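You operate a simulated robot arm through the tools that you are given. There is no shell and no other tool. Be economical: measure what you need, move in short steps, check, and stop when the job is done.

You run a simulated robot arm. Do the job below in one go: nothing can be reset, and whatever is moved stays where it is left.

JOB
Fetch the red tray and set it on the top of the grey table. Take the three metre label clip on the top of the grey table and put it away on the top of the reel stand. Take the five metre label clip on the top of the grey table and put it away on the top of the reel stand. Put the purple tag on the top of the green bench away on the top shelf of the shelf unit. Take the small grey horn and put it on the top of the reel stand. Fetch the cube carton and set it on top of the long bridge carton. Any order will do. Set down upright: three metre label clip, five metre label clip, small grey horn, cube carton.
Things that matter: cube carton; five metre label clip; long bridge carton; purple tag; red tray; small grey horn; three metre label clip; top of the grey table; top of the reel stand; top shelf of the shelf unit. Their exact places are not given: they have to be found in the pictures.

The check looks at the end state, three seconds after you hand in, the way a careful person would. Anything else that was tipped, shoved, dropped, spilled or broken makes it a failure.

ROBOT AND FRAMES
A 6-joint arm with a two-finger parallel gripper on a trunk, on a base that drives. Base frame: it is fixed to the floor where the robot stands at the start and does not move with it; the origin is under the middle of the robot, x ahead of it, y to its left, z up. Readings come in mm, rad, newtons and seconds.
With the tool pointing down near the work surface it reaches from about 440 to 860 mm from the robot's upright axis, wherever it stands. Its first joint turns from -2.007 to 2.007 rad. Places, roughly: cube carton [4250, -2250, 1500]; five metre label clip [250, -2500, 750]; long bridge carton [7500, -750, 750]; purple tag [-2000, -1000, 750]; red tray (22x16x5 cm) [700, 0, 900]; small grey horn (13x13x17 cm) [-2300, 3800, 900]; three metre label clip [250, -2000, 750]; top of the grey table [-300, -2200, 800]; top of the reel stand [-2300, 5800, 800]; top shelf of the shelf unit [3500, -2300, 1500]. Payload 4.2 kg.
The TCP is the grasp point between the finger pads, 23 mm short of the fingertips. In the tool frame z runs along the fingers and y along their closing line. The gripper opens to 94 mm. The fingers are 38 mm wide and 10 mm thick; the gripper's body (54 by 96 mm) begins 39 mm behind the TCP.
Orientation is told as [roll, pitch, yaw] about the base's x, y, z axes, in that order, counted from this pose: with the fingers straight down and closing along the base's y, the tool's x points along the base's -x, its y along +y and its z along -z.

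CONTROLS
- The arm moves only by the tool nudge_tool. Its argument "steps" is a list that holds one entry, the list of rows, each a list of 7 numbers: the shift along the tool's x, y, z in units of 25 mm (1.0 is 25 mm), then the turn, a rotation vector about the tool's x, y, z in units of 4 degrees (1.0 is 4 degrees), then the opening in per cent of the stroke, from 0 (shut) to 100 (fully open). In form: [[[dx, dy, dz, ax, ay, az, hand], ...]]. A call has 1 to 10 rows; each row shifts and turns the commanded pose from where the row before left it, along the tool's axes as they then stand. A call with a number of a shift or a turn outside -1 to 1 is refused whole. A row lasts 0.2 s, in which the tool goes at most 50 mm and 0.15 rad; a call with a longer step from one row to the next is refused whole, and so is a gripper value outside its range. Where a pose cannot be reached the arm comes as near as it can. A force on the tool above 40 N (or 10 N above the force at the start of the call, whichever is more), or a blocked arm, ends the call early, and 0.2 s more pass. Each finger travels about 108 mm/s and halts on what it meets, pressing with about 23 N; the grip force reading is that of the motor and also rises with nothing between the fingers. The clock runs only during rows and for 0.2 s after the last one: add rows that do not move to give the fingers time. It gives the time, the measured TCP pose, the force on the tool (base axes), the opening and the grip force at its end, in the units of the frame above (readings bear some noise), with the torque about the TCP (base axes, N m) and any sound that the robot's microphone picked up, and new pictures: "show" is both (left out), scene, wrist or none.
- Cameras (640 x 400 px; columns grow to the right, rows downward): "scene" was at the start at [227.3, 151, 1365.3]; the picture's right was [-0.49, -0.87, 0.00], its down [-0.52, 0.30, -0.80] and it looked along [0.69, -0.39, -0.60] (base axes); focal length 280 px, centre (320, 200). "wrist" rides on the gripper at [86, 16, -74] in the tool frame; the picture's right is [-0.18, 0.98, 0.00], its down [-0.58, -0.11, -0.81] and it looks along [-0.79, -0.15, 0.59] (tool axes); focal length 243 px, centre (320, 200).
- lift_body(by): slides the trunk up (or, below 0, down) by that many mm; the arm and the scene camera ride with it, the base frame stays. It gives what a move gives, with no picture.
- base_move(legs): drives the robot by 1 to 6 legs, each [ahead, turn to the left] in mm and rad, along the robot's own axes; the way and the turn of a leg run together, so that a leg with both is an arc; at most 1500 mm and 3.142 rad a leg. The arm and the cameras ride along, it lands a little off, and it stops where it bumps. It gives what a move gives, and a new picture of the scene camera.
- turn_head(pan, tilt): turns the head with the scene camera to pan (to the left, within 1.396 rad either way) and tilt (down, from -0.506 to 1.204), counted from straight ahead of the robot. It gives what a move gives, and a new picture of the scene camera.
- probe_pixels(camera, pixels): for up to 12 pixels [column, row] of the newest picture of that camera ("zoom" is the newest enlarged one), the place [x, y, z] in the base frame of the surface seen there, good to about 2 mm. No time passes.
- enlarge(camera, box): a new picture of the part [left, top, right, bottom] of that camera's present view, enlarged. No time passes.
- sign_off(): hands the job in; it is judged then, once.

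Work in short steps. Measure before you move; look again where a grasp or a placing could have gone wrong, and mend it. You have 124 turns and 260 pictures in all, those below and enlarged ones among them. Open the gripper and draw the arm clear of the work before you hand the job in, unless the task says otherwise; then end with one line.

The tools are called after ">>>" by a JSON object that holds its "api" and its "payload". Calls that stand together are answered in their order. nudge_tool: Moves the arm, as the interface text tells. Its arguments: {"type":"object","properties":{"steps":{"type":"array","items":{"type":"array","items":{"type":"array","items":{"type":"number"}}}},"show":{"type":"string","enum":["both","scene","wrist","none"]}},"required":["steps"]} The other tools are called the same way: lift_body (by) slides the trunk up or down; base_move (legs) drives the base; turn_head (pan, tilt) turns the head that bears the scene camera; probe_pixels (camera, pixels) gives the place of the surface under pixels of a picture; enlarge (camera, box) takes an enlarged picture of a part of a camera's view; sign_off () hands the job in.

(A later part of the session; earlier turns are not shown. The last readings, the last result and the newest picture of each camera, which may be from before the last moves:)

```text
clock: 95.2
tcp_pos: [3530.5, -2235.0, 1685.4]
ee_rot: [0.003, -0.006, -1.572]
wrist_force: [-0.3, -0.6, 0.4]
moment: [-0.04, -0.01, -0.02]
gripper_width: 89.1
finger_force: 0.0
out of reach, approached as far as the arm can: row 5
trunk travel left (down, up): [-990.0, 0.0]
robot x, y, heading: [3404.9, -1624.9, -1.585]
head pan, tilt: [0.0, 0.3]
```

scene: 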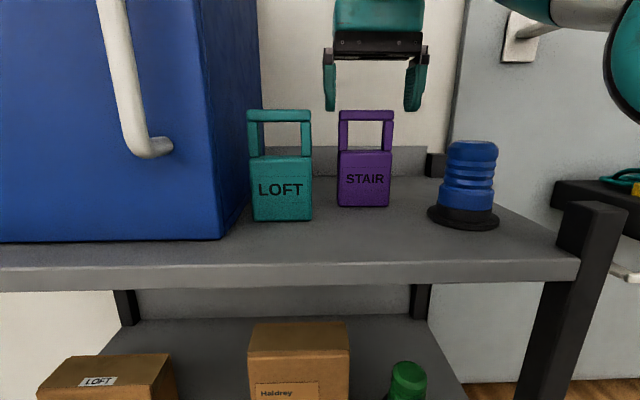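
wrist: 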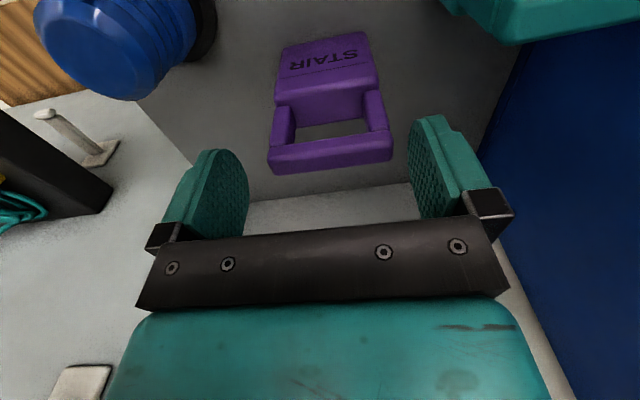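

The tag stands upright on the shelf. I retract straight back and then reverse the base.

>>> {"api": "nudge_tool", "payload": {"steps": [[[1, 0, 0, 0, 0, 0, 100], [1, 0, 0, 0, 0, 0, 100], [1, 0, 0, 0, 0, 0, 100], [1, 0, 0, 0, 0, 0, 100], [1, 0, 0, 0, 0, 0, 100], [1, 0, 0, 0, 0, 0, 100]]], "show": "none"}}

>>> {"api": "base_move", "payload": {"legs": [[-350, 0], [0, 0.85]]}}

>>> {"api": "turn_head", "payload": {"pan": -0.5, "tilt": 0.3}}

```text
clock: 96.6
tcp_pos: [3529.6, -2085.3, 1684.5]
ee_rot: [0.003, -0.003, -1.574]
wrist_force: [-0.2, -0.2, 0.1]
moment: [0.01, -0.03, 0.01]
gripper_width: 93.9
finger_force: 0.0
trunk travel left (down, up): [-990.0, 0.0]
robot x, y, heading: [3411.0, -1623.4, -1.587]
head pan, tilt: [0.0, 0.3]
```

```text
clock: 101.1
tcp_pos: [3841.5, -1490.1, 1687.1]
ee_rot: [0.002, -0.003, -0.715]
wrist_force: [-1.3, 0.7, -0.3]
moment: [-0.02, 0.0, -0.02]
gripper_width: 94.0
finger_force: 0.0
trunk travel left (down, up): [-990.0, 0.0]
robot x, y, heading: [3416.6, -1281.4, -0.727]
head pan, tilt: [0.0, 0.3]
```

scene: 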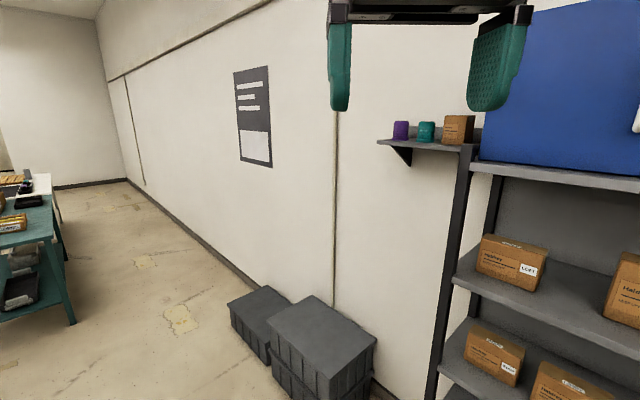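

```text
clock: 102.0
tcp_pos: [3840.7, -1491.4, 1686.3]
ee_rot: [0.003, -0.003, -0.714]
wrist_force: [0.0, -0.2, -0.1]
moment: [0.02, 0.02, 0.01]
gripper_width: 94.2
finger_force: 0.0
trunk travel left (down, up): [-990.0, 0.0]
robot x, y, heading: [3411.2, -1277.3, -0.724]
head pan, tilt: [-0.499, 0.3]
```

scene: 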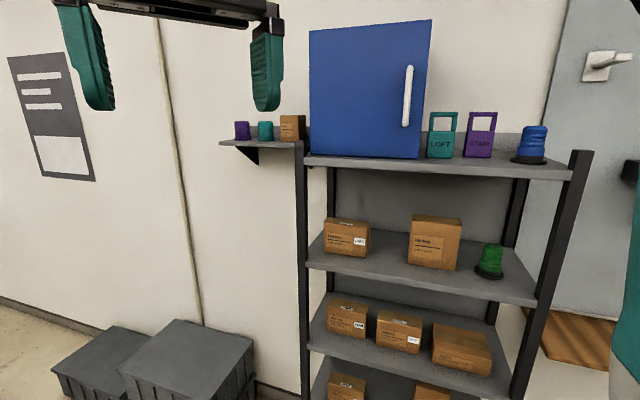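

The tag is properly placed. Now the cube carton at (292,128) on the bracket: I measure it and the grey crates below.

>>> {"api": "enlarge", "payload": {"camera": "scene", "box": [215, 100, 327, 170]}}

>>> {"api": "probe_pixels", "payload": {"camera": "scene", "pixels": [[292, 130], [286, 120], [300, 120], [221, 143], [300, 147], [250, 146], [126, 372], [180, 325], [250, 345], [60, 375], [303, 165], [316, 155]]}}

```text
5.71 times, centred on (271, 135) of scene
```

zoom: 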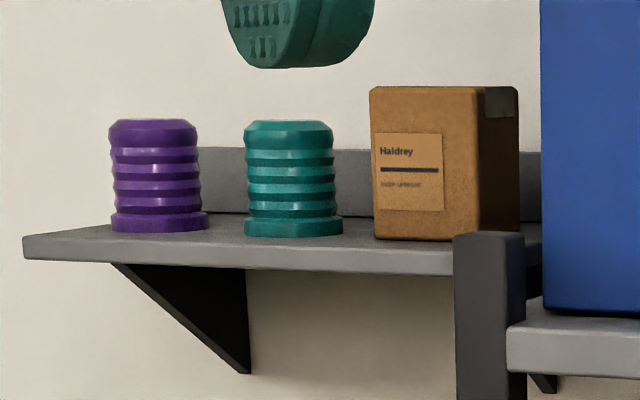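

```text
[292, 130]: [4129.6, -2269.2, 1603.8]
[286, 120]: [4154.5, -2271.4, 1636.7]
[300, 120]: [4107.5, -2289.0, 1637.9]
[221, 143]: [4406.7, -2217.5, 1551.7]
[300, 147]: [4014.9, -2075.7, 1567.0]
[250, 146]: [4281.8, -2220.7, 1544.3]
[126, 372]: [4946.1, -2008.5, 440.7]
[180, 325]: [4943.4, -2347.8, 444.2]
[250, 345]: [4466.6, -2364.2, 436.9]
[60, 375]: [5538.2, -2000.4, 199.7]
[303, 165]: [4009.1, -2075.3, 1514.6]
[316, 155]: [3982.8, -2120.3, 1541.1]
```

>>> {"api": "probe_pixels", "payload": {"camera": "zoom", "pixels": [[378, 150], [474, 150], [480, 150], [515, 150], [380, 91], [470, 92], [510, 92], [378, 232], [472, 236], [338, 220], [290, 228], [292, 126]]}}

>>> {"api": "base_move", "payload": {"legs": [[0, 0.72], [700, 0], [0, -1.566]]}}

>>> {"api": "turn_head", "payload": {"pan": 0, "tilt": 0.3}}

```text
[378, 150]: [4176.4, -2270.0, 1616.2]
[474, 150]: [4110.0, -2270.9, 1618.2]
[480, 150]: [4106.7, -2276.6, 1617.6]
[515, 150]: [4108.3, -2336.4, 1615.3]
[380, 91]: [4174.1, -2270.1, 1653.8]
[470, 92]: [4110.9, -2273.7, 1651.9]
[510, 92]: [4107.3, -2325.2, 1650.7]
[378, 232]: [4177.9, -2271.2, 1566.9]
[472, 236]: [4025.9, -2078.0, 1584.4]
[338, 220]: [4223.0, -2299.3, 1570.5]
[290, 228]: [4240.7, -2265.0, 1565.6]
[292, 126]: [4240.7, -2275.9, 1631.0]
```

```text
clock: 111.5
tcp_pos: [4258.7, -1740.3, 1686.2]
ee_rot: [0.003, -0.004, -1.515]
wrist_force: [-0.3, 0.4, 0.4]
moment: [0.03, 0.01, 0.0]
gripper_width: 93.9
finger_force: 0.0
trunk travel left (down, up): [-990.0, 0.0]
robot x, y, heading: [4111.4, -1284.3, -1.533]
head pan, tilt: [-0.499, 0.3]
```

scene: 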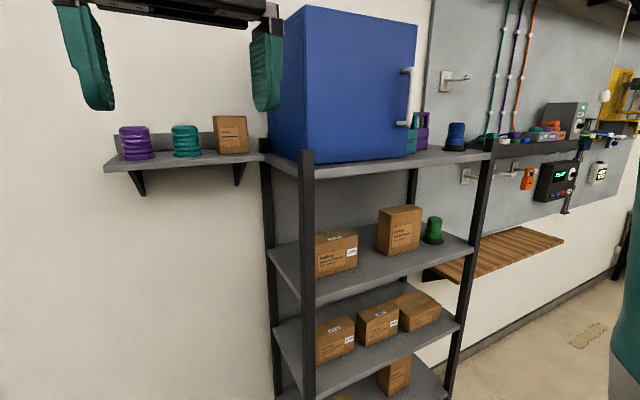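

```text
clock: 112.4
tcp_pos: [4258.2, -1740.1, 1685.7]
ee_rot: [0.003, -0.002, -1.512]
wrist_force: [0.7, -0.3, 0.2]
moment: [0.04, -0.03, -0.02]
gripper_width: 93.9
finger_force: 0.0
trunk travel left (down, up): [-990.0, 0.0]
robot x, y, heading: [4114.4, -1284.7, -1.529]
head pan, tilt: [0.0, 0.3]
```

scene: 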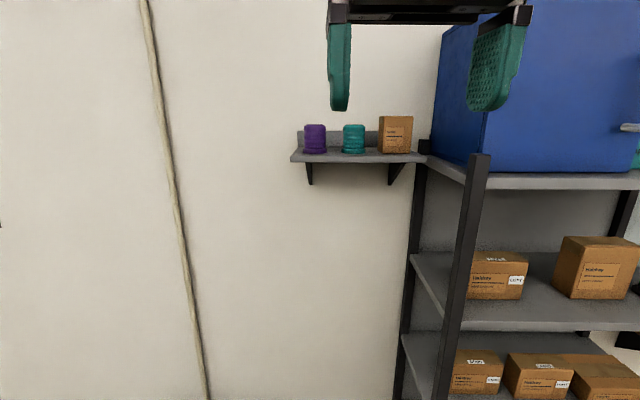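

The carton spans x 4106–4180, y from -2270 back, top z≈1654, with the teal spool edge at x≈4212. I'll straddle it with a front approach at z≈1628; first I align the hand, and look down to see the base front for clearance.

>>> {"api": "nudge_tool", "payload": {"steps": [[[0, -1, 0.5, 0, 0, 0.84, 100], [0, -1, 0.5, 0, 0, 0, 100], [0, -1, 0.5, 0, 0, 0, 100], [0, -1, 0.5, 0, 0, 0, 100], [0, -1, 0.3, 0, 0, 0, 100], [0, -0.2, 0, 0, 0, 0, 100]]], "show": "none"}}

>>> {"api": "turn_head", "payload": {"pan": 0, "tilt": 1.2}}

```text
clock: 113.8
tcp_pos: [4128.5, -1741.1, 1629.2]
ee_rot: [0.004, -0.003, -1.574]
wrist_force: [-0.1, 0.4, 1.3]
moment: [-0.01, -0.01, 0.01]
gripper_width: 94.1
finger_force: 0.1
trunk travel left (down, up): [-990.0, 0.0]
robot x, y, heading: [4111.8, -1287.9, -1.529]
head pan, tilt: [0.0, 0.3]
```

```text
clock: 115.0
tcp_pos: [4128.9, -1741.1, 1628.1]
ee_rot: [0.003, -0.004, -1.572]
wrist_force: [-0.3, -0.2, 0.3]
moment: [0.0, 0.04, -0.01]
gripper_width: 93.7
finger_force: 0.1
trunk travel left (down, up): [-990.0, 0.0]
robot x, y, heading: [4111.8, -1287.3, -1.535]
head pan, tilt: [0.0, 1.201]
```

scene: 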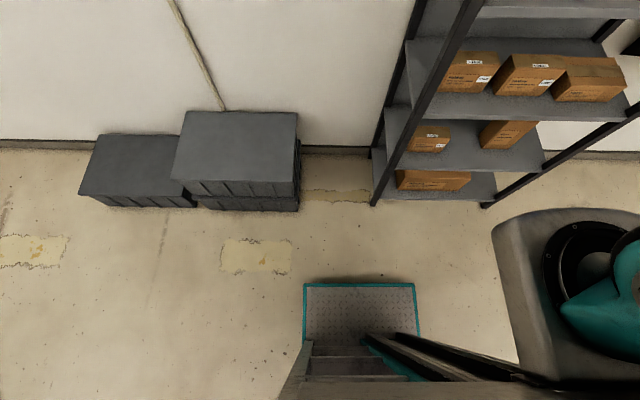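

>>> {"api": "probe_pixels", "payload": {"camera": "scene", "pixels": [[306, 286], [414, 286], [304, 340], [376, 204], [298, 208], [360, 285], [296, 150], [500, 240], [560, 215]]}}

>>> {"api": "base_move", "payload": {"legs": [[360, 0]]}}

>>> {"api": "turn_head", "payload": {"pan": 0, "tilt": 0.35}}

```text
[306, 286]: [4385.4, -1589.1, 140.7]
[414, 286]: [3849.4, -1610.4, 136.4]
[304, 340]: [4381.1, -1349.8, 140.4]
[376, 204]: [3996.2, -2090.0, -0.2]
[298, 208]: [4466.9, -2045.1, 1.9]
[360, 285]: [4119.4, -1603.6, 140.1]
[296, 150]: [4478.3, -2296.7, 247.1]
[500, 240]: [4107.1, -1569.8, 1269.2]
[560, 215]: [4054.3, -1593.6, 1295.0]
```

```text
clock: 117.3
tcp_pos: [4140.2, -2100.0, 1628.5]
ee_rot: [0.003, -0.004, -1.578]
wrist_force: [-0.3, 0.3, 0.3]
moment: [-0.01, 0.0, -0.02]
gripper_width: 94.1
finger_force: 0.0
trunk travel left (down, up): [-990.0, 0.0]
robot x, y, heading: [4125.8, -1648.5, -1.536]
head pan, tilt: [0.0, 1.201]
```

scene: 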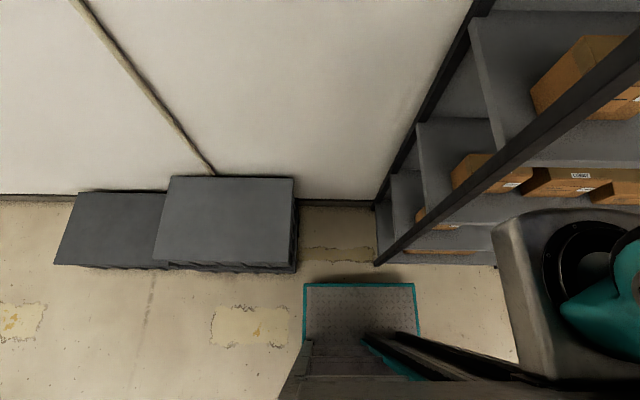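

```text
clock: 118.5
tcp_pos: [4140.5, -2100.6, 1628.0]
ee_rot: [0.005, -0.002, -1.578]
wrist_force: [-0.1, -1.0, 0.0]
moment: [0.0, 0.03, -0.01]
gripper_width: 93.8
finger_force: 0.0
trunk travel left (down, up): [-990.0, 0.0]
robot x, y, heading: [4126.3, -1646.3, -1.537]
head pan, tilt: [0.0, 0.351]
```

scene: 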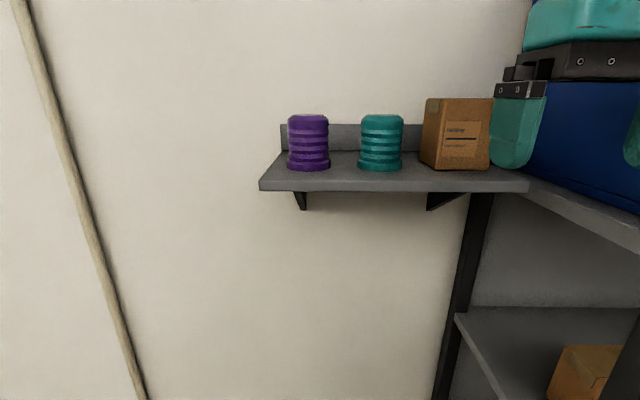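

The base reaches 315 mm ahead and ±268 mm sideways. I re-measure the carton from here.

>>> {"api": "enlarge", "payload": {"camera": "scene", "box": [350, 80, 510, 180]}}

>>> {"api": "probe_pixels", "payload": {"camera": "scene", "pixels": [[440, 130], [486, 130], [424, 130], [440, 102], [487, 102], [440, 165], [402, 165], [380, 165], [430, 180], [428, 102], [404, 120]]}}

```text
4.00 times, centred on (430, 130) of scene
```

zoom: 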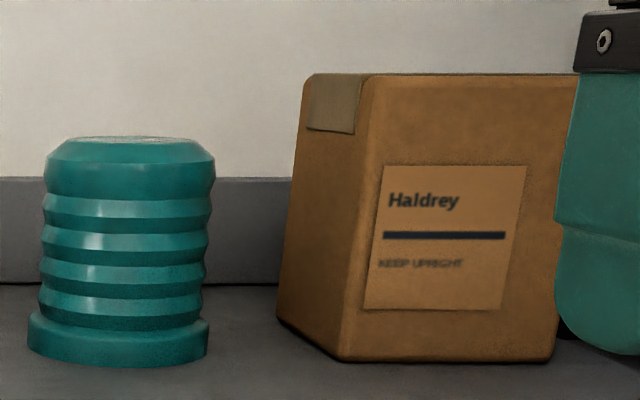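

```text
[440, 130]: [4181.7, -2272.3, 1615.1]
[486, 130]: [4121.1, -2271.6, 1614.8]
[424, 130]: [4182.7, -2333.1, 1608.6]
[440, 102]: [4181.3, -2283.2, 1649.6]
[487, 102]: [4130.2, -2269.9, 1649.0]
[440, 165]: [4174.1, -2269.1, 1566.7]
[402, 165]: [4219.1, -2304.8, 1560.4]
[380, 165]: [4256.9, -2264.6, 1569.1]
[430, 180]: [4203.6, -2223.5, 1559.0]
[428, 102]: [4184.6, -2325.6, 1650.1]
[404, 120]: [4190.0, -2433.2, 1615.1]
```

The carton is centred at x≈4145, 76 mm wide, top ≈1653. I advance 207 mm straight ahead with the jaws straddling it, then close.

>>> {"api": "nudge_tool", "payload": {"steps": [[[-1, 0.16, 0, 0, 0, 0, 100], [-1, 0, 0, 0, 0, 0, 100], [-1, 0, 0, 0, 0, 0, 100], [-1, 0, 0, 0, 0, 0, 100], [-1, 0, 0, 0, 0, 0, 100]]], "show": "both"}}

```text
clock: 119.7
tcp_pos: [4143.1, -2224.9, 1629.5]
ee_rot: [0.004, -0.003, -1.578]
wrist_force: [0.6, 0.0, 0.1]
moment: [0.0, -0.01, -0.02]
gripper_width: 94.3
finger_force: 0.0
trunk travel left (down, up): [-990.0, 0.0]
robot x, y, heading: [4128.9, -1644.9, -1.537]
head pan, tilt: [0.0, 0.351]
```

scene: 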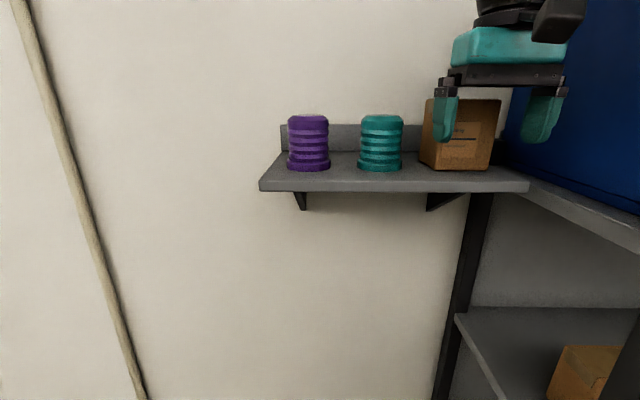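
wrist: 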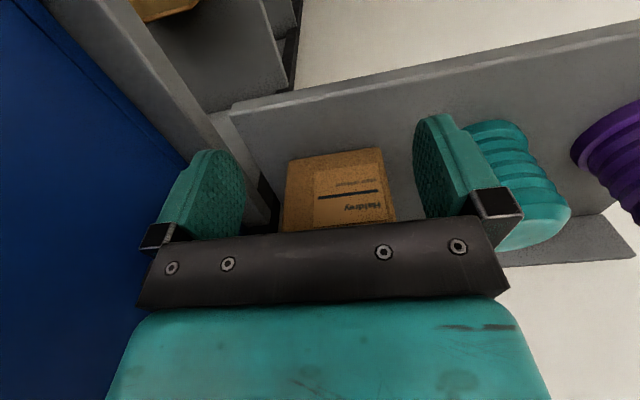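

Well centred. I go on 82 mm and close.

>>> {"api": "nudge_tool", "payload": {"steps": [[[-1, 0.04, 0, 0, 0, 0, 100], [-1, 0.04, 0, 0, 0, 0, 100], [-1, 0, 0, 0, 0, 0, 100], [-0.25, 0, 0.1, 0, 0, 0, 100], [0, 0, 0, 0, 0, 0, 0], [0, 0, 0, 0, 0, 0, 0], [0, 0, 0, 0, 0, 0, 0]]], "show": "both"}}

```text
clock: 121.3
tcp_pos: [4143.9, -2307.5, 1626.2]
ee_rot: [0.004, -0.003, -1.577]
wrist_force: [-1.6, -2.4, 2.8]
moment: [0.04, 0.25, 0.1]
gripper_width: 74.9
finger_force: 23.4
trunk travel left (down, up): [-990.0, 0.0]
robot x, y, heading: [4123.8, -1643.2, -1.531]
head pan, tilt: [0.0, 0.351]
```

scene: 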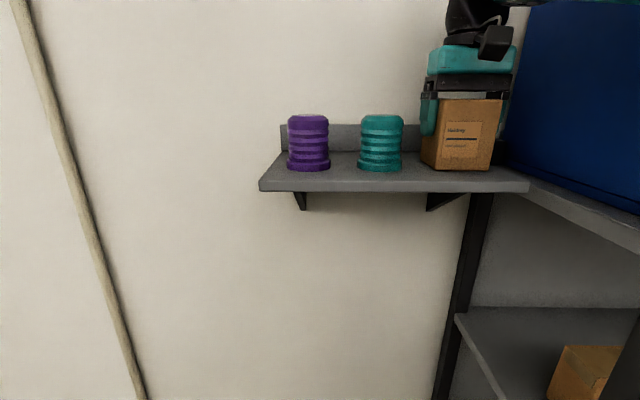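
wrist: 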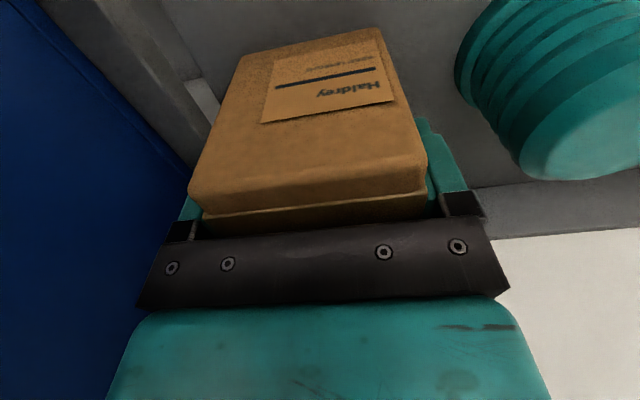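

Gripped at 75 mm, with the TCP 67 mm above the carton's base. I lift 30 mm, retract, then reverse the base.

>>> {"api": "nudge_tool", "payload": {"steps": [[[0, 0, -0.6, 0, 0, 0, 0], [0, 0, -0.6, 0, 0, 0, 0], [1, 0, 0, 0, 0, 0, 0], [1, 0, 0, 0, 0, 0, 0], [1, 0, 0, 0, 0, 0, 0], [1, 0, 0, 0, 0, 0, 0], [1, 0, 0, 0, 0, 0, 0], [1, 0, 0, 0, 0, 0, 0], [1, 0, 0, 0, 0, 0, 0]]], "show": "wrist"}}

>>> {"api": "base_move", "payload": {"legs": [[-500, 0], [0, 1.53]]}}

>>> {"api": "turn_head", "payload": {"pan": 0.15, "tilt": 0.4}}

```text
clock: 123.3
tcp_pos: [4145.0, -2132.0, 1656.4]
ee_rot: [0.003, -0.003, -1.578]
wrist_force: [0.4, 0.0, -2.9]
moment: [0.01, -0.02, 0.01]
gripper_width: 74.9
finger_force: 23.4
trunk travel left (down, up): [-990.0, 0.0]
robot x, y, heading: [4128.3, -1644.0, -1.53]
head pan, tilt: [0.0, 0.351]
```

wrist: 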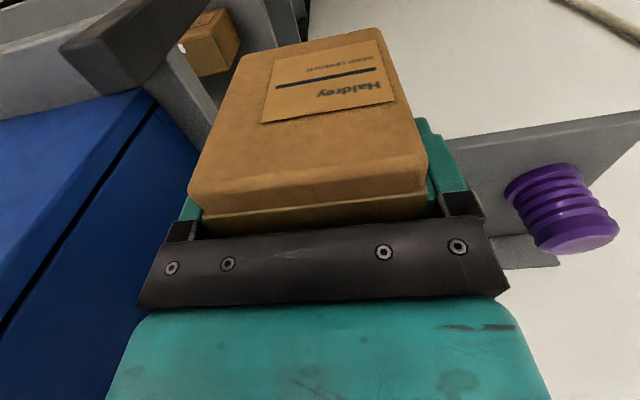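

```text
clock: 129.9
tcp_pos: [4593.9, -1152.6, 1656.5]
ee_rot: [0.002, -0.002, -0.039]
wrist_force: [-0.2, -0.1, -2.7]
moment: [0.01, 0.0, 0.0]
gripper_width: 75.0
finger_force: 23.4
trunk travel left (down, up): [-990.0, 0.0]
robot x, y, heading: [4107.2, -1158.3, 0.008]
head pan, tilt: [0.0, 0.351]
```

scene: 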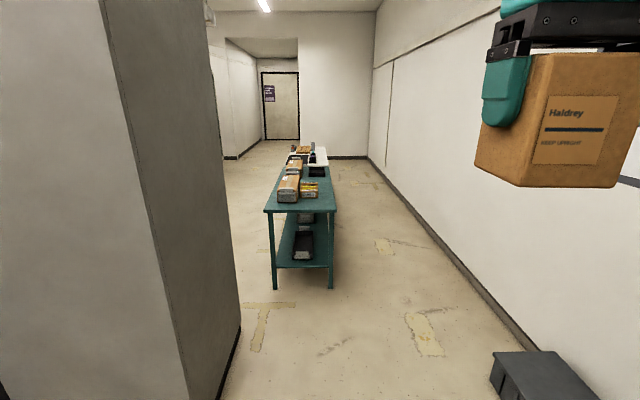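

```text
clock: 130.6
tcp_pos: [4593.3, -1152.6, 1656.5]
ee_rot: [0.003, -0.003, -0.038]
wrist_force: [-0.2, -0.2, -2.5]
moment: [0.03, 0.0, 0.0]
gripper_width: 74.9
finger_force: 22.5
trunk travel left (down, up): [-990.0, 0.0]
robot x, y, heading: [4105.4, -1159.3, 0.009]
head pan, tilt: [0.15, 0.4]
```

scene: 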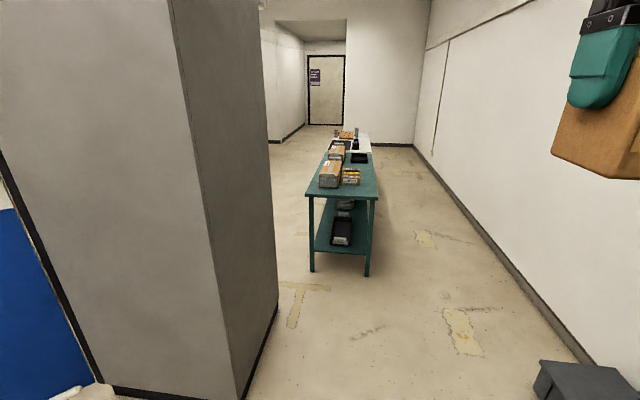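

The teal bench ahead carries several cartons. I measure the bench and enlarge it to find the long bridge carton.

>>> {"api": "enlarge", "payload": {"camera": "scene", "box": [290, 115, 402, 185]}}

>>> {"api": "probe_pixels", "payload": {"camera": "scene", "pixels": [[306, 194], [377, 197], [370, 165], [275, 320], [330, 183], [350, 180], [338, 155], [348, 134], [358, 144], [245, 395], [345, 155], [358, 158]]}}

```text
5.71 times, centred on (346, 150) of scene
```

zoom: 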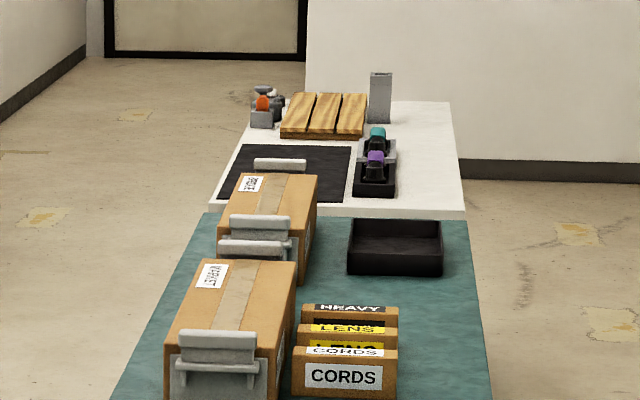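

```text
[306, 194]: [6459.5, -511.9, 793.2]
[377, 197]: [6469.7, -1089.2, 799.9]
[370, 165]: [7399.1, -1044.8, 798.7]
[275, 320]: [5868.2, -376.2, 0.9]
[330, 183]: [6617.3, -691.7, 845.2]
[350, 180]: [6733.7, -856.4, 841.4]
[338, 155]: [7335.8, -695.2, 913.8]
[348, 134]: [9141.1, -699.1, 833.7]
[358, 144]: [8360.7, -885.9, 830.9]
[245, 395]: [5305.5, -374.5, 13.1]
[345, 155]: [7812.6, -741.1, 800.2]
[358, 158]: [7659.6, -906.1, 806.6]
```

Two long cartons lie on the bench, at x≈6600–6900 and x≈7300. I drive to the aisle south of the bench and look.

>>> {"api": "base_move", "payload": {"legs": [[0, -0.2], [1450, 0], [1450, 0], [0, 1.0]]}}

>>> {"api": "turn_head", "payload": {"pan": 0, "tilt": 0.6}}

```text
clock: 148.0
tcp_pos: [7317.1, -1412.4, 1657.1]
ee_rot: [0.003, -0.003, 0.733]
wrist_force: [-0.7, 0.5, -1.7]
moment: [0.03, -0.01, -0.01]
gripper_width: 75.1
finger_force: 23.0
trunk travel left (down, up): [-990.0, 0.0]
robot x, y, heading: [6970.7, -1755.2, 0.775]
head pan, tilt: [0.15, 0.4]
```

scene: 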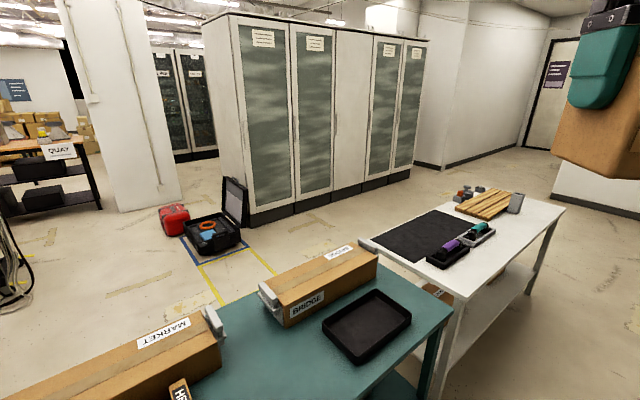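

```text
clock: 148.7
tcp_pos: [7318.3, -1413.9, 1656.7]
ee_rot: [0.003, -0.001, 0.732]
wrist_force: [-0.1, -0.1, -2.2]
moment: [-0.02, 0.0, 0.02]
gripper_width: 74.8
finger_force: 22.6
trunk travel left (down, up): [-990.0, 0.0]
robot x, y, heading: [6974.0, -1755.8, 0.772]
head pan, tilt: [0.0, 0.6]
```

scene: 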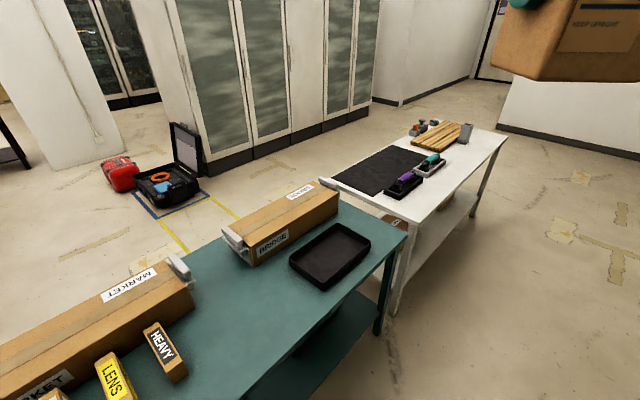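

The BRIDGE carton is at (285,225). I measure its top.

>>> {"api": "probe_pixels", "payload": {"camera": "scene", "pixels": [[258, 238], [335, 194], [311, 187], [235, 218], [258, 260], [338, 210], [232, 240], [285, 212], [300, 193], [404, 238], [330, 275], [240, 398]]}}

>>> {"api": "enlarge", "payload": {"camera": "scene", "box": [210, 170, 402, 290]}}

```text
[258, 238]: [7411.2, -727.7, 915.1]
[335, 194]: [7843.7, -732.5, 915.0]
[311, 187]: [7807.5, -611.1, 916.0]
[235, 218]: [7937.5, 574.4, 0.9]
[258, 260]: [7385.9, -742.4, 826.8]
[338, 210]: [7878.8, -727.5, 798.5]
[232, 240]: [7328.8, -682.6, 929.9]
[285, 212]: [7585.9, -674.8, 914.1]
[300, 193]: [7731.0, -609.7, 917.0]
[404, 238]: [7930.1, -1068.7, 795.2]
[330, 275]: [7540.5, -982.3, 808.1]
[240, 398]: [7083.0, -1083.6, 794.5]
```

```text
3.33 times, centred on (306, 230) of scene
```

zoom: 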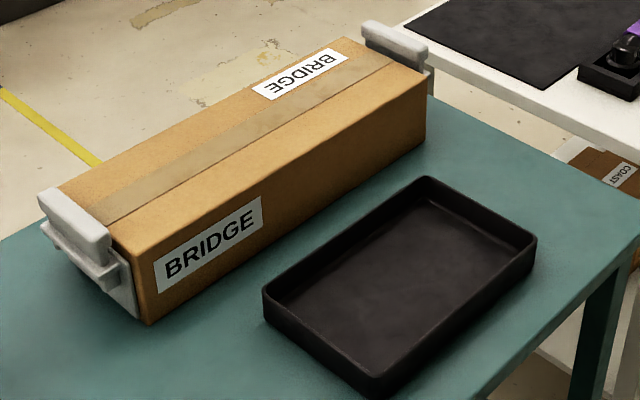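

The bridge carton's top spans x 7380–7850, y -735…-607 at z≈915. I drive to face its middle from the south aisle, then lower the trunk.

>>> {"api": "base_move", "payload": {"legs": [[0, -0.469], [656, 0], [0, 1.268], [110, 0]]}}

>>> {"api": "lift_body", "payload": {"by": -180}}

>>> {"api": "turn_head", "payload": {"pan": 0, "tilt": 0.6}}

```text
clock: 157.7
tcp_pos: [7580.8, -956.6, 1657.7]
ee_rot: [0.001, -0.003, 1.544]
wrist_force: [0.0, 0.0, -3.4]
moment: [-0.01, 0.01, 0.01]
gripper_width: 74.8
finger_force: 23.3
trunk travel left (down, up): [-990.0, 0.0]
robot x, y, heading: [7593.5, -1442.1, 1.59]
head pan, tilt: [0.0, 0.6]
```

scene: 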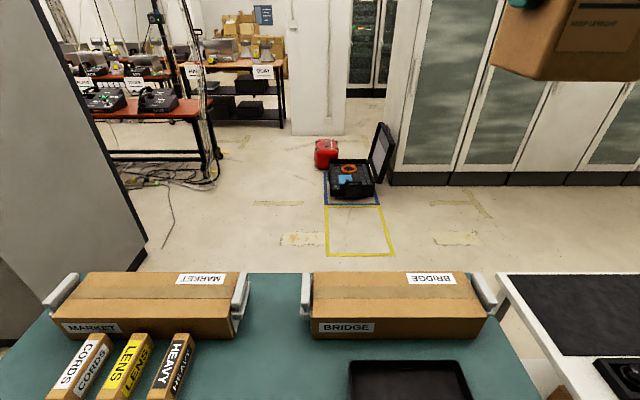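

```text
clock: 159.7
tcp_pos: [7582.1, -957.5, 1476.3]
ee_rot: [0.005, -0.004, 1.545]
wrist_force: [0.1, -0.3, -2.0]
moment: [-0.03, 0.02, 0.04]
gripper_width: 75.1
finger_force: 23.0
trunk travel left (down, up): [-810.0, 180.0]
robot x, y, heading: [7592.9, -1443.9, 1.587]
head pan, tilt: [0.0, 0.6]
```

```text
clock: 160.3
tcp_pos: [7582.0, -956.6, 1475.7]
ee_rot: [0.004, -0.005, 1.545]
wrist_force: [-0.7, 0.0, -2.7]
moment: [-0.02, 0.0, 0.02]
gripper_width: 74.9
finger_force: 22.6
trunk travel left (down, up): [-810.0, 180.0]
robot x, y, heading: [7594.5, -1445.9, 1.586]
head pan, tilt: [0.0, 0.6]
```

scene: 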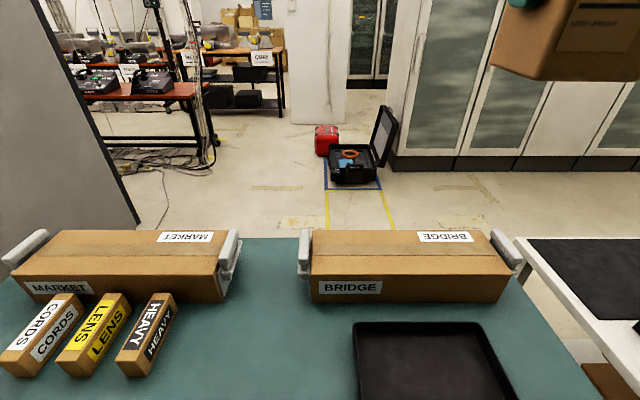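

Now 286 mm forward and down: I combine both in rows, staying above the target.

>>> {"api": "nudge_tool", "payload": {"steps": [[[-1, -0.07, 1, 0, 0, 0, 0], [-1, -0.07, 1, 0, 0, 0, 0], [-1, -0.07, 1, 0, 0, 0, 0], [-1, -0.07, 1, 0, 0, 0, 0], [-1, -0.07, 1, 0, 0, 0, 0], [-1, -0.07, 1, 0, 0, 0, 0], [-1, -0.07, 1, 0, 0, 0, 0], [-1, -0.07, 1, 0, 0, 0, 0], [-1, -0.07, 1, 0, 0, 0, 0], [-1, -0.07, 1, 0, 0, 0, 0]]], "show": "none"}}

>>> {"api": "nudge_tool", "payload": {"steps": [[[-0.7, 0, 1, 0, 0, 0, 0], [-0.7, 0, 1, 0, 0, 0, 0], [0, 0, 1, 0, 0, 0, 0], [0, 0, 1, 0, 0, 0, 0], [0, 0, 1, 0, 0, 0, 0], [0, 0, 1, 0, 0, 0, 0], [0, 0, 1, 0, 0, 0, 0], [0, 0, 1, 0, 0, 0, 0]]], "show": "both"}}

```text
clock: 162.5
tcp_pos: [7605.9, -708.0, 1228.6]
ee_rot: [0.003, -0.003, 1.544]
wrist_force: [-0.2, -0.9, -2.1]
moment: [0.04, 0.03, -0.01]
gripper_width: 74.9
finger_force: 23.7
trunk travel left (down, up): [-810.0, 180.0]
robot x, y, heading: [7587.1, -1443.3, 1.585]
head pan, tilt: [0.0, 0.6]
```

```text
clock: 164.3
tcp_pos: [7605.8, -670.9, 1027.3]
ee_rot: [0.005, -0.004, 1.543]
wrist_force: [-0.6, 0.1, -1.0]
moment: [0.03, -0.02, 0.01]
gripper_width: 75.0
finger_force: 22.9
trunk travel left (down, up): [-810.0, 180.0]
robot x, y, heading: [7591.8, -1446.0, 1.581]
head pan, tilt: [0.0, 0.6]
```

scene: 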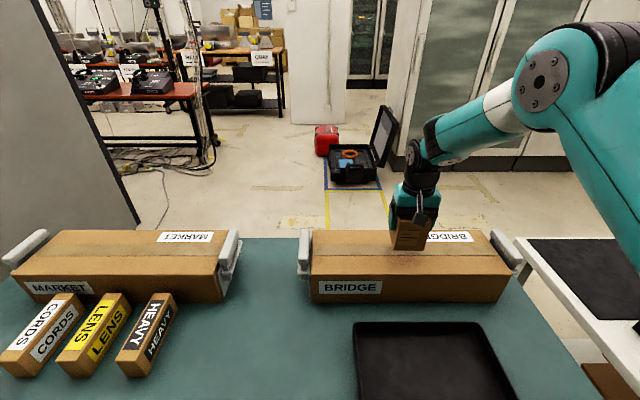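
wrist: 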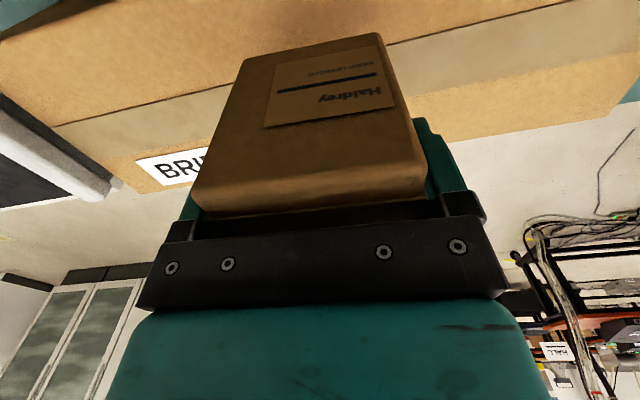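

Aligned over the bridge carton. I descend 40 mm, then inch down.

>>> {"api": "nudge_tool", "payload": {"steps": [[[0, 0, 0.8, 0, 0, 0, 0], [0, 0, 0.8, 0, 0, 0, 0], [0, 0, 0.1, 0, 0, 0, 0], [0, 0, 0.1, 0, 0, 0, 0]]], "show": "none"}}

```text
clock: 165.3
tcp_pos: [7606.9, -671.6, 981.4]
ee_rot: [0.004, -0.002, 1.543]
wrist_force: [-0.8, -0.7, -2.3]
moment: [-0.01, -0.02, 0.04]
gripper_width: 74.8
finger_force: 23.4
trunk travel left (down, up): [-810.0, 180.0]
robot x, y, heading: [7595.5, -1443.6, 1.588]
head pan, tilt: [0.0, 0.6]
```

No contact yet; I continue in 2 mm rows.

>>> {"api": "nudge_tool", "payload": {"steps": [[[0, 0, 0.08, 0, 0, 0, 0], [0, 0, 0.08, 0, 0, 0, 0]]], "show": "wrist"}}

```text
clock: 165.9
tcp_pos: [7604.9, -671.3, 982.0]
ee_rot: [0.004, -0.007, 1.543]
wrist_force: [-0.3, -3.2, 17.4]
moment: [-0.57, -0.74, -0.11]
gripper_width: 75.2
finger_force: 22.6
trunk travel left (down, up): [-810.0, 180.0]
robot x, y, heading: [7588.1, -1444.2, 1.586]
head pan, tilt: [0.0, 0.6]
```

wrist: 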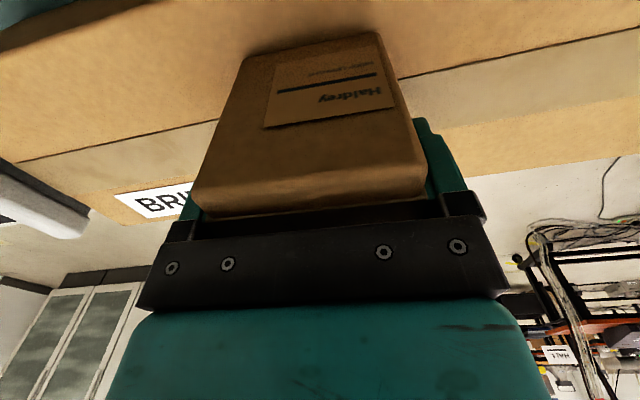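

Contact (17 N). I release and rise straight up.

>>> {"api": "nudge_tool", "payload": {"steps": [[[0, 0, -0.1, 0, 0, 0, 100], [0, 0, 0, 0, 0, 0, 100], [0, 0, -0.8, 0, 0, 0, 100], [0, 0, -1, 0, 0, 0, 100], [0, 0, -1, 0, 0, 0, 100], [0, 0, -1, 0, 0, 0, 100], [0, 0, -1, 0, 0, 0, 100], [0, 0, -1, 0, 0, 0, 100], [0.5, 0, -1, 0, 0, 0, 100]]], "show": "both"}}

```text
clock: 167.9
tcp_pos: [7607.2, -684.5, 1152.5]
ee_rot: [0.005, -0.001, 1.544]
wrist_force: [0.5, -0.1, 0.5]
moment: [0.0, 0.02, 0.01]
gripper_width: 93.9
finger_force: 0.1
trunk travel left (down, up): [-810.0, 180.0]
robot x, y, heading: [7595.1, -1442.3, 1.585]
head pan, tilt: [0.0, 0.6]
```

scene: 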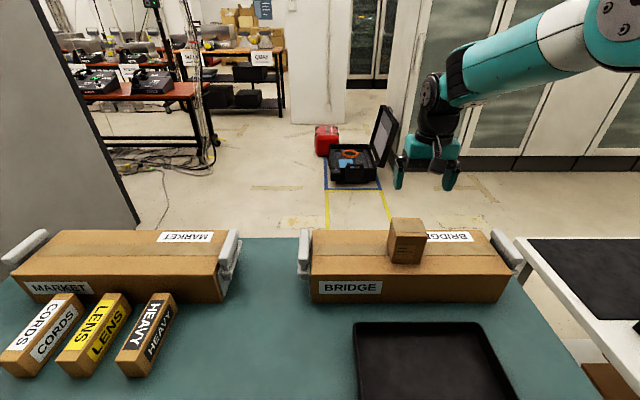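
wrist: 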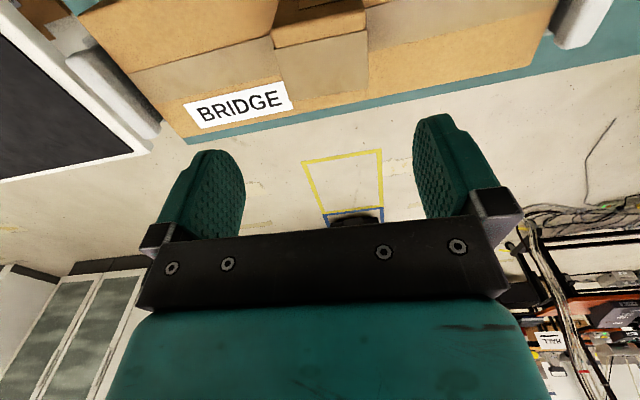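

The cube carton sits centred on the bridge carton. I retract the arm and drive back west to find the red tray behind the cabinet.

>>> {"api": "nudge_tool", "payload": {"steps": [[[1, 0, 0, 0, 0, 0, 100], [1, 0, 0, 0, 0, 0, 100], [1, 0, 0, 0, 0, 0, 100], [1, 0, 0, 0, 0, 0, 100], [1, 0, 0, 0, 0, 0, 100], [1, 0, 0, 0, 0, 0, 100], [1, 0, 0, 0, 0, 0, 100], [1, 0, 0, 0, 0, 0, 100], [1, 0, 0, 0, 0, 0, 100], [1, 0, 0, 0, 0, 0, 100]]], "show": "none"}}

>>> {"api": "base_move", "payload": {"legs": [[-250, 0], [0, 1.44], [1360, 0], [1360, 0], [1360, 0], [1360, 0]]}}

>>> {"api": "turn_head", "payload": {"pan": -0.6, "tilt": 0.4}}

```text
clock: 170.1
tcp_pos: [7599.8, -934.7, 1150.5]
ee_rot: [0.004, -0.002, 1.546]
wrist_force: [-0.2, 0.1, -0.4]
moment: [0.0, 0.0, 0.01]
gripper_width: 94.1
finger_force: 0.0
trunk travel left (down, up): [-810.0, 180.0]
robot x, y, heading: [7592.8, -1439.8, 1.588]
head pan, tilt: [0.0, 0.6]
```

```text
clock: 200.8
tcp_pos: [1742.1, -1017.3, 1151.4]
ee_rot: [0.003, -0.004, 2.997]
wrist_force: [0.3, 0.4, 0.0]
moment: [0.0, 0.02, -0.02]
gripper_width: 94.1
finger_force: 0.1
trunk travel left (down, up): [-810.0, 180.0]
robot x, y, heading: [2247.3, -1087.3, 3.038]
head pan, tilt: [0.0, 0.6]
```

scene: 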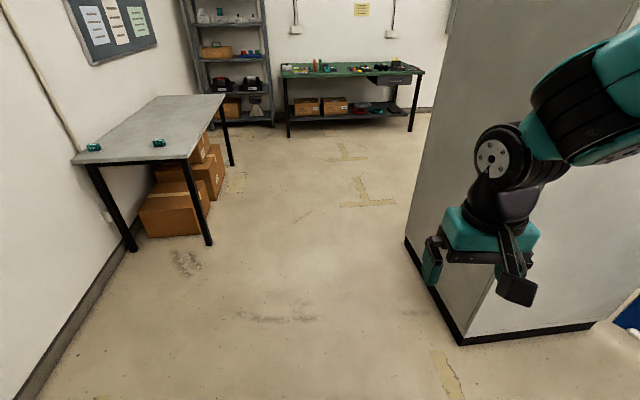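

```text
clock: 201.8
tcp_pos: [1743.1, -1017.3, 1151.9]
ee_rot: [0.005, -0.004, 2.994]
wrist_force: [1.1, -0.4, 0.0]
moment: [0.05, 0.03, 0.01]
gripper_width: 94.1
finger_force: 0.1
trunk travel left (down, up): [-810.0, 180.0]
robot x, y, heading: [2245.8, -1083.0, 3.036]
head pan, tilt: [-0.6, 0.4]
```

scene: 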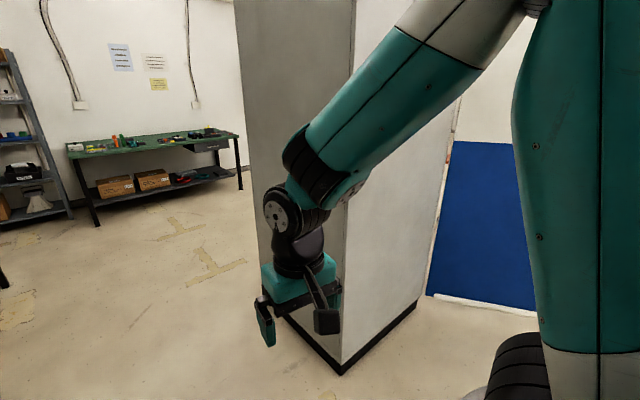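

No tray on the south or east faces. I probe the blue panel and nearby floor to plan a way round to the north side.

>>> {"api": "probe_pixels", "payload": {"camera": "scene", "pixels": [[343, 372], [417, 305], [440, 285], [490, 220], [515, 300], [470, 280], [450, 100], [440, 340]]}}

>>> {"api": "base_move", "payload": {"legs": [[0, -1.2]]}}

>>> {"api": "turn_head", "payload": {"pan": 0.2, "tilt": 0.4}}

```text
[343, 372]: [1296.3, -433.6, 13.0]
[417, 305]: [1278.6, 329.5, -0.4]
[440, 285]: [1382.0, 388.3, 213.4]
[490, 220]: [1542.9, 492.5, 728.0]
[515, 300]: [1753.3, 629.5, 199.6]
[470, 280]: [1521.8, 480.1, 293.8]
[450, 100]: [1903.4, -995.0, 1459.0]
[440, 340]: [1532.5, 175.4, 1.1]
```

```text
clock: 205.2
tcp_pos: [2129.0, -589.3, 1151.6]
ee_rot: [0.004, -0.004, 1.792]
wrist_force: [0.4, -0.2, 0.0]
moment: [-0.01, 0.0, -0.01]
gripper_width: 93.6
finger_force: 0.1
trunk travel left (down, up): [-810.0, 180.0]
robot x, y, heading: [2247.3, -1089.3, 1.828]
head pan, tilt: [-0.6, 0.4]
```

scene: 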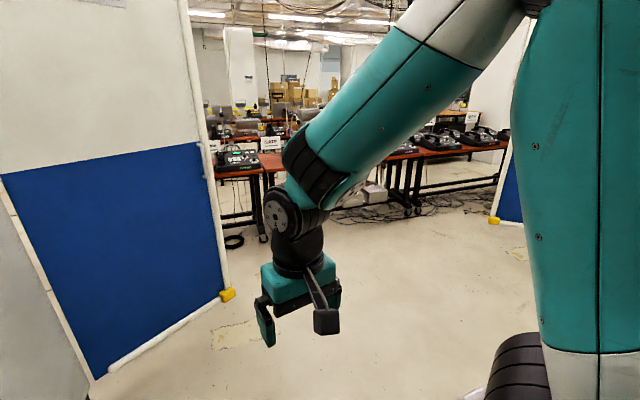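

```text
clock: 206.3
tcp_pos: [2128.4, -589.9, 1150.2]
ee_rot: [0.005, -0.004, 1.792]
wrist_force: [0.7, 0.3, 0.4]
moment: [-0.03, -0.02, -0.01]
gripper_width: 94.3
finger_force: 0.0
trunk travel left (down, up): [-810.0, 180.0]
robot x, y, heading: [2246.6, -1085.5, 1.829]
head pan, tilt: [0.201, 0.4]
```

scene: 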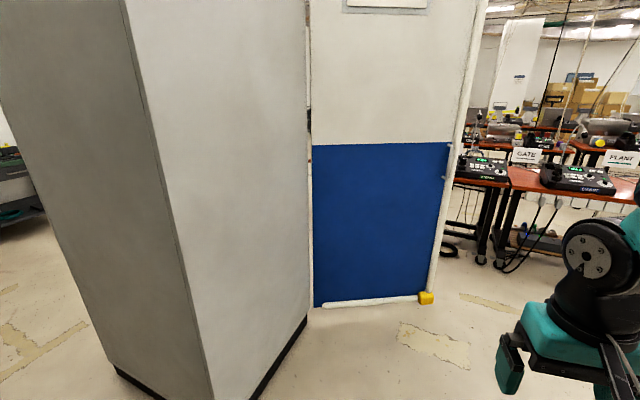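

The pillar's north side is hidden behind a blue partition. I probe the passage east of it.

>>> {"api": "probe_pixels", "payload": {"camera": "scene", "pixels": [[427, 299], [320, 303], [480, 262], [450, 250], [510, 190], [470, 180], [600, 195], [310, 120], [385, 5], [520, 330]]}}

>>> {"api": "base_move", "payload": {"legs": [[0, -0.258], [1300, 0]]}}

>>> {"api": "turn_head", "payload": {"pan": 1.0, "tilt": 0.4}}

```text
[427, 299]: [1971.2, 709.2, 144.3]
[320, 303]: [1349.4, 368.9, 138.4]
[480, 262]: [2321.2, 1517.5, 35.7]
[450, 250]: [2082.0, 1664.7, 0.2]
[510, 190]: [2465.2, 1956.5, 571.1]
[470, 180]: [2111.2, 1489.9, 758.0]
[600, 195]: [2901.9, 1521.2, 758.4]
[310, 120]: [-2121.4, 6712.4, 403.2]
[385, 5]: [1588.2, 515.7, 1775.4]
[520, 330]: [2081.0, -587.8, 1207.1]
```

```text
clock: 213.8
tcp_pos: [2290.9, 730.6, 1150.9]
ee_rot: [0.004, -0.003, 1.507]
wrist_force: [-0.5, 1.3, -0.4]
moment: [0.0, 0.0, 0.04]
gripper_width: 94.2
finger_force: 0.0
trunk travel left (down, up): [-810.0, 180.0]
robot x, y, heading: [2261.8, 221.3, 1.548]
head pan, tilt: [0.201, 0.4]
```

scene: 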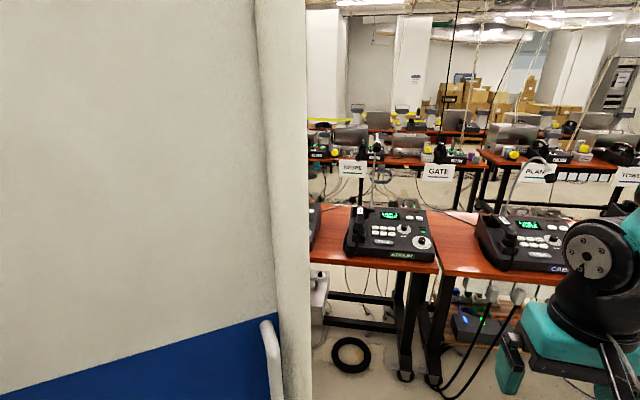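

```text
clock: 214.9
tcp_pos: [2289.7, 731.6, 1150.7]
ee_rot: [0.004, -0.003, 1.506]
wrist_force: [-0.2, 0.1, -0.5]
moment: [0.01, 0.0, -0.01]
gripper_width: 94.1
finger_force: 0.1
trunk travel left (down, up): [-810.0, 180.0]
robot x, y, heading: [2263.4, 222.9, 1.546]
head pan, tilt: [1.0, 0.4]
```

scene: 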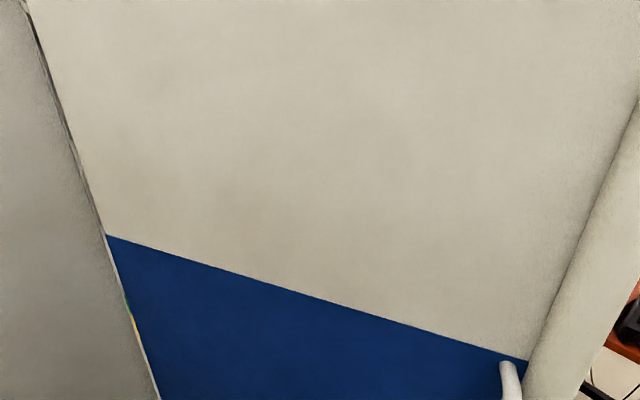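

The partition ends at about (1971,709). I ease forward and right past it, then look back west.

>>> {"api": "base_move", "payload": {"legs": [[0, -0.4], [480, 0], [0, 0.4]]}}

>>> {"api": "turn_head", "payload": {"pan": 1.3, "tilt": 0.3}}

```text
clock: 220.2
tcp_pos: [2501.3, 1182.5, 1150.6]
ee_rot: [0.003, -0.005, 1.498]
wrist_force: [0.4, 0.2, -0.4]
moment: [0.0, 0.0, 0.0]
gripper_width: 93.9
finger_force: 0.0
trunk travel left (down, up): [-810.0, 180.0]
robot x, y, heading: [2471.8, 673.7, 1.541]
head pan, tilt: [1.0, 0.4]
```

scene: 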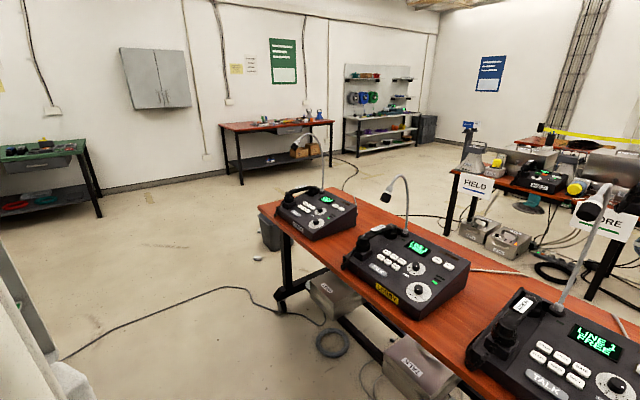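

```text
clock: 221.0
tcp_pos: [2501.2, 1183.6, 1151.5]
ee_rot: [0.002, -0.004, 1.497]
wrist_force: [-0.1, -0.7, -0.5]
moment: [-0.01, -0.01, -0.02]
gripper_width: 93.6
finger_force: 0.1
trunk travel left (down, up): [-810.0, 180.0]
robot x, y, heading: [2471.5, 676.4, 1.539]
head pan, tilt: [1.3, 0.3]
```

scene: 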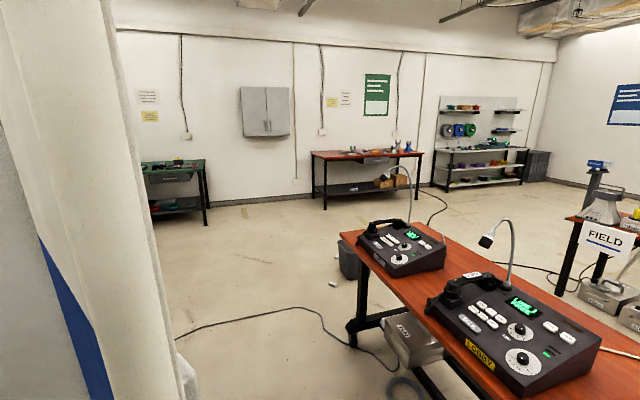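

From here the pillar's north face is still hidden. I go back around by the west side, which is open.

>>> {"api": "base_move", "payload": {"legs": [[-1000, 0], [-750, 0], [0, 1.6], [1480, 0], [1480, 0]]}}

>>> {"api": "base_move", "payload": {"legs": [[0, -1.57], [1000, 0], [1000, 0], [0, -0.9]]}}

>>> {"api": "turn_head", "payload": {"pan": -0.4, "tilt": 0.35}}

```text
clock: 247.5
tcp_pos: [-1035.9, -1004.3, 1151.1]
ee_rot: [0.003, -0.003, 3.084]
wrist_force: [-0.8, 0.0, -0.5]
moment: [0.02, 0.03, 0.0]
gripper_width: 94.1
finger_force: 0.0
trunk travel left (down, up): [-810.0, 180.0]
robot x, y, heading: [-524.9, -1025.7, 3.123]
head pan, tilt: [1.3, 0.3]
```

scene: 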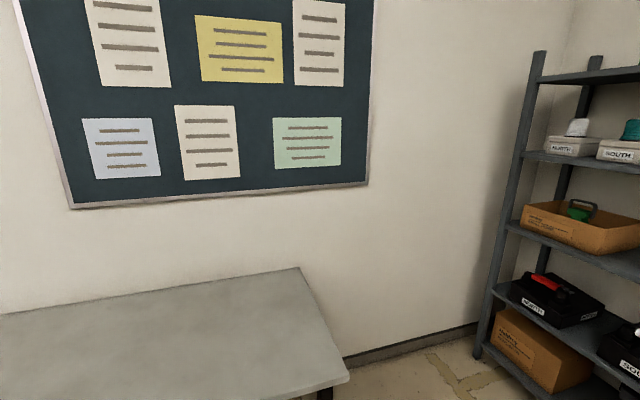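

```text
clock: 263.6
tcp_pos: [-87.5, 1280.5, 1150.2]
ee_rot: [0.004, -0.003, 0.607]
wrist_force: [0.2, -0.2, -0.6]
moment: [0.02, -0.01, -0.01]
gripper_width: 94.0
finger_force: 0.1
trunk travel left (down, up): [-810.0, 180.0]
robot x, y, heading: [-502.0, 982.8, 0.654]
head pan, tilt: [1.3, 0.3]
```

scene: 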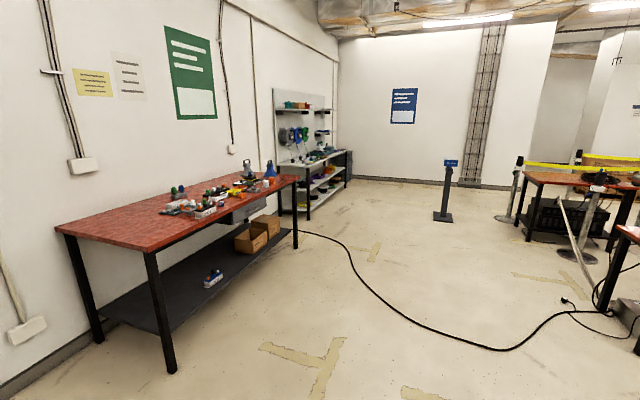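

```text
clock: 265.4
tcp_pos: [-86.5, 1279.7, 1150.1]
ee_rot: [0.003, -0.003, 0.608]
wrist_force: [-0.1, -0.2, -0.2]
moment: [-0.02, 0.01, 0.0]
gripper_width: 94.2
finger_force: 0.0
trunk travel left (down, up): [-810.0, 180.0]
robot x, y, heading: [-497.6, 980.6, 0.652]
head pan, tilt: [-0.4, 0.351]
```

scene: 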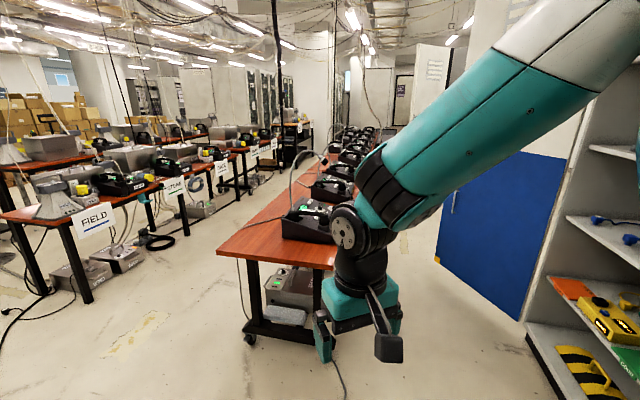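

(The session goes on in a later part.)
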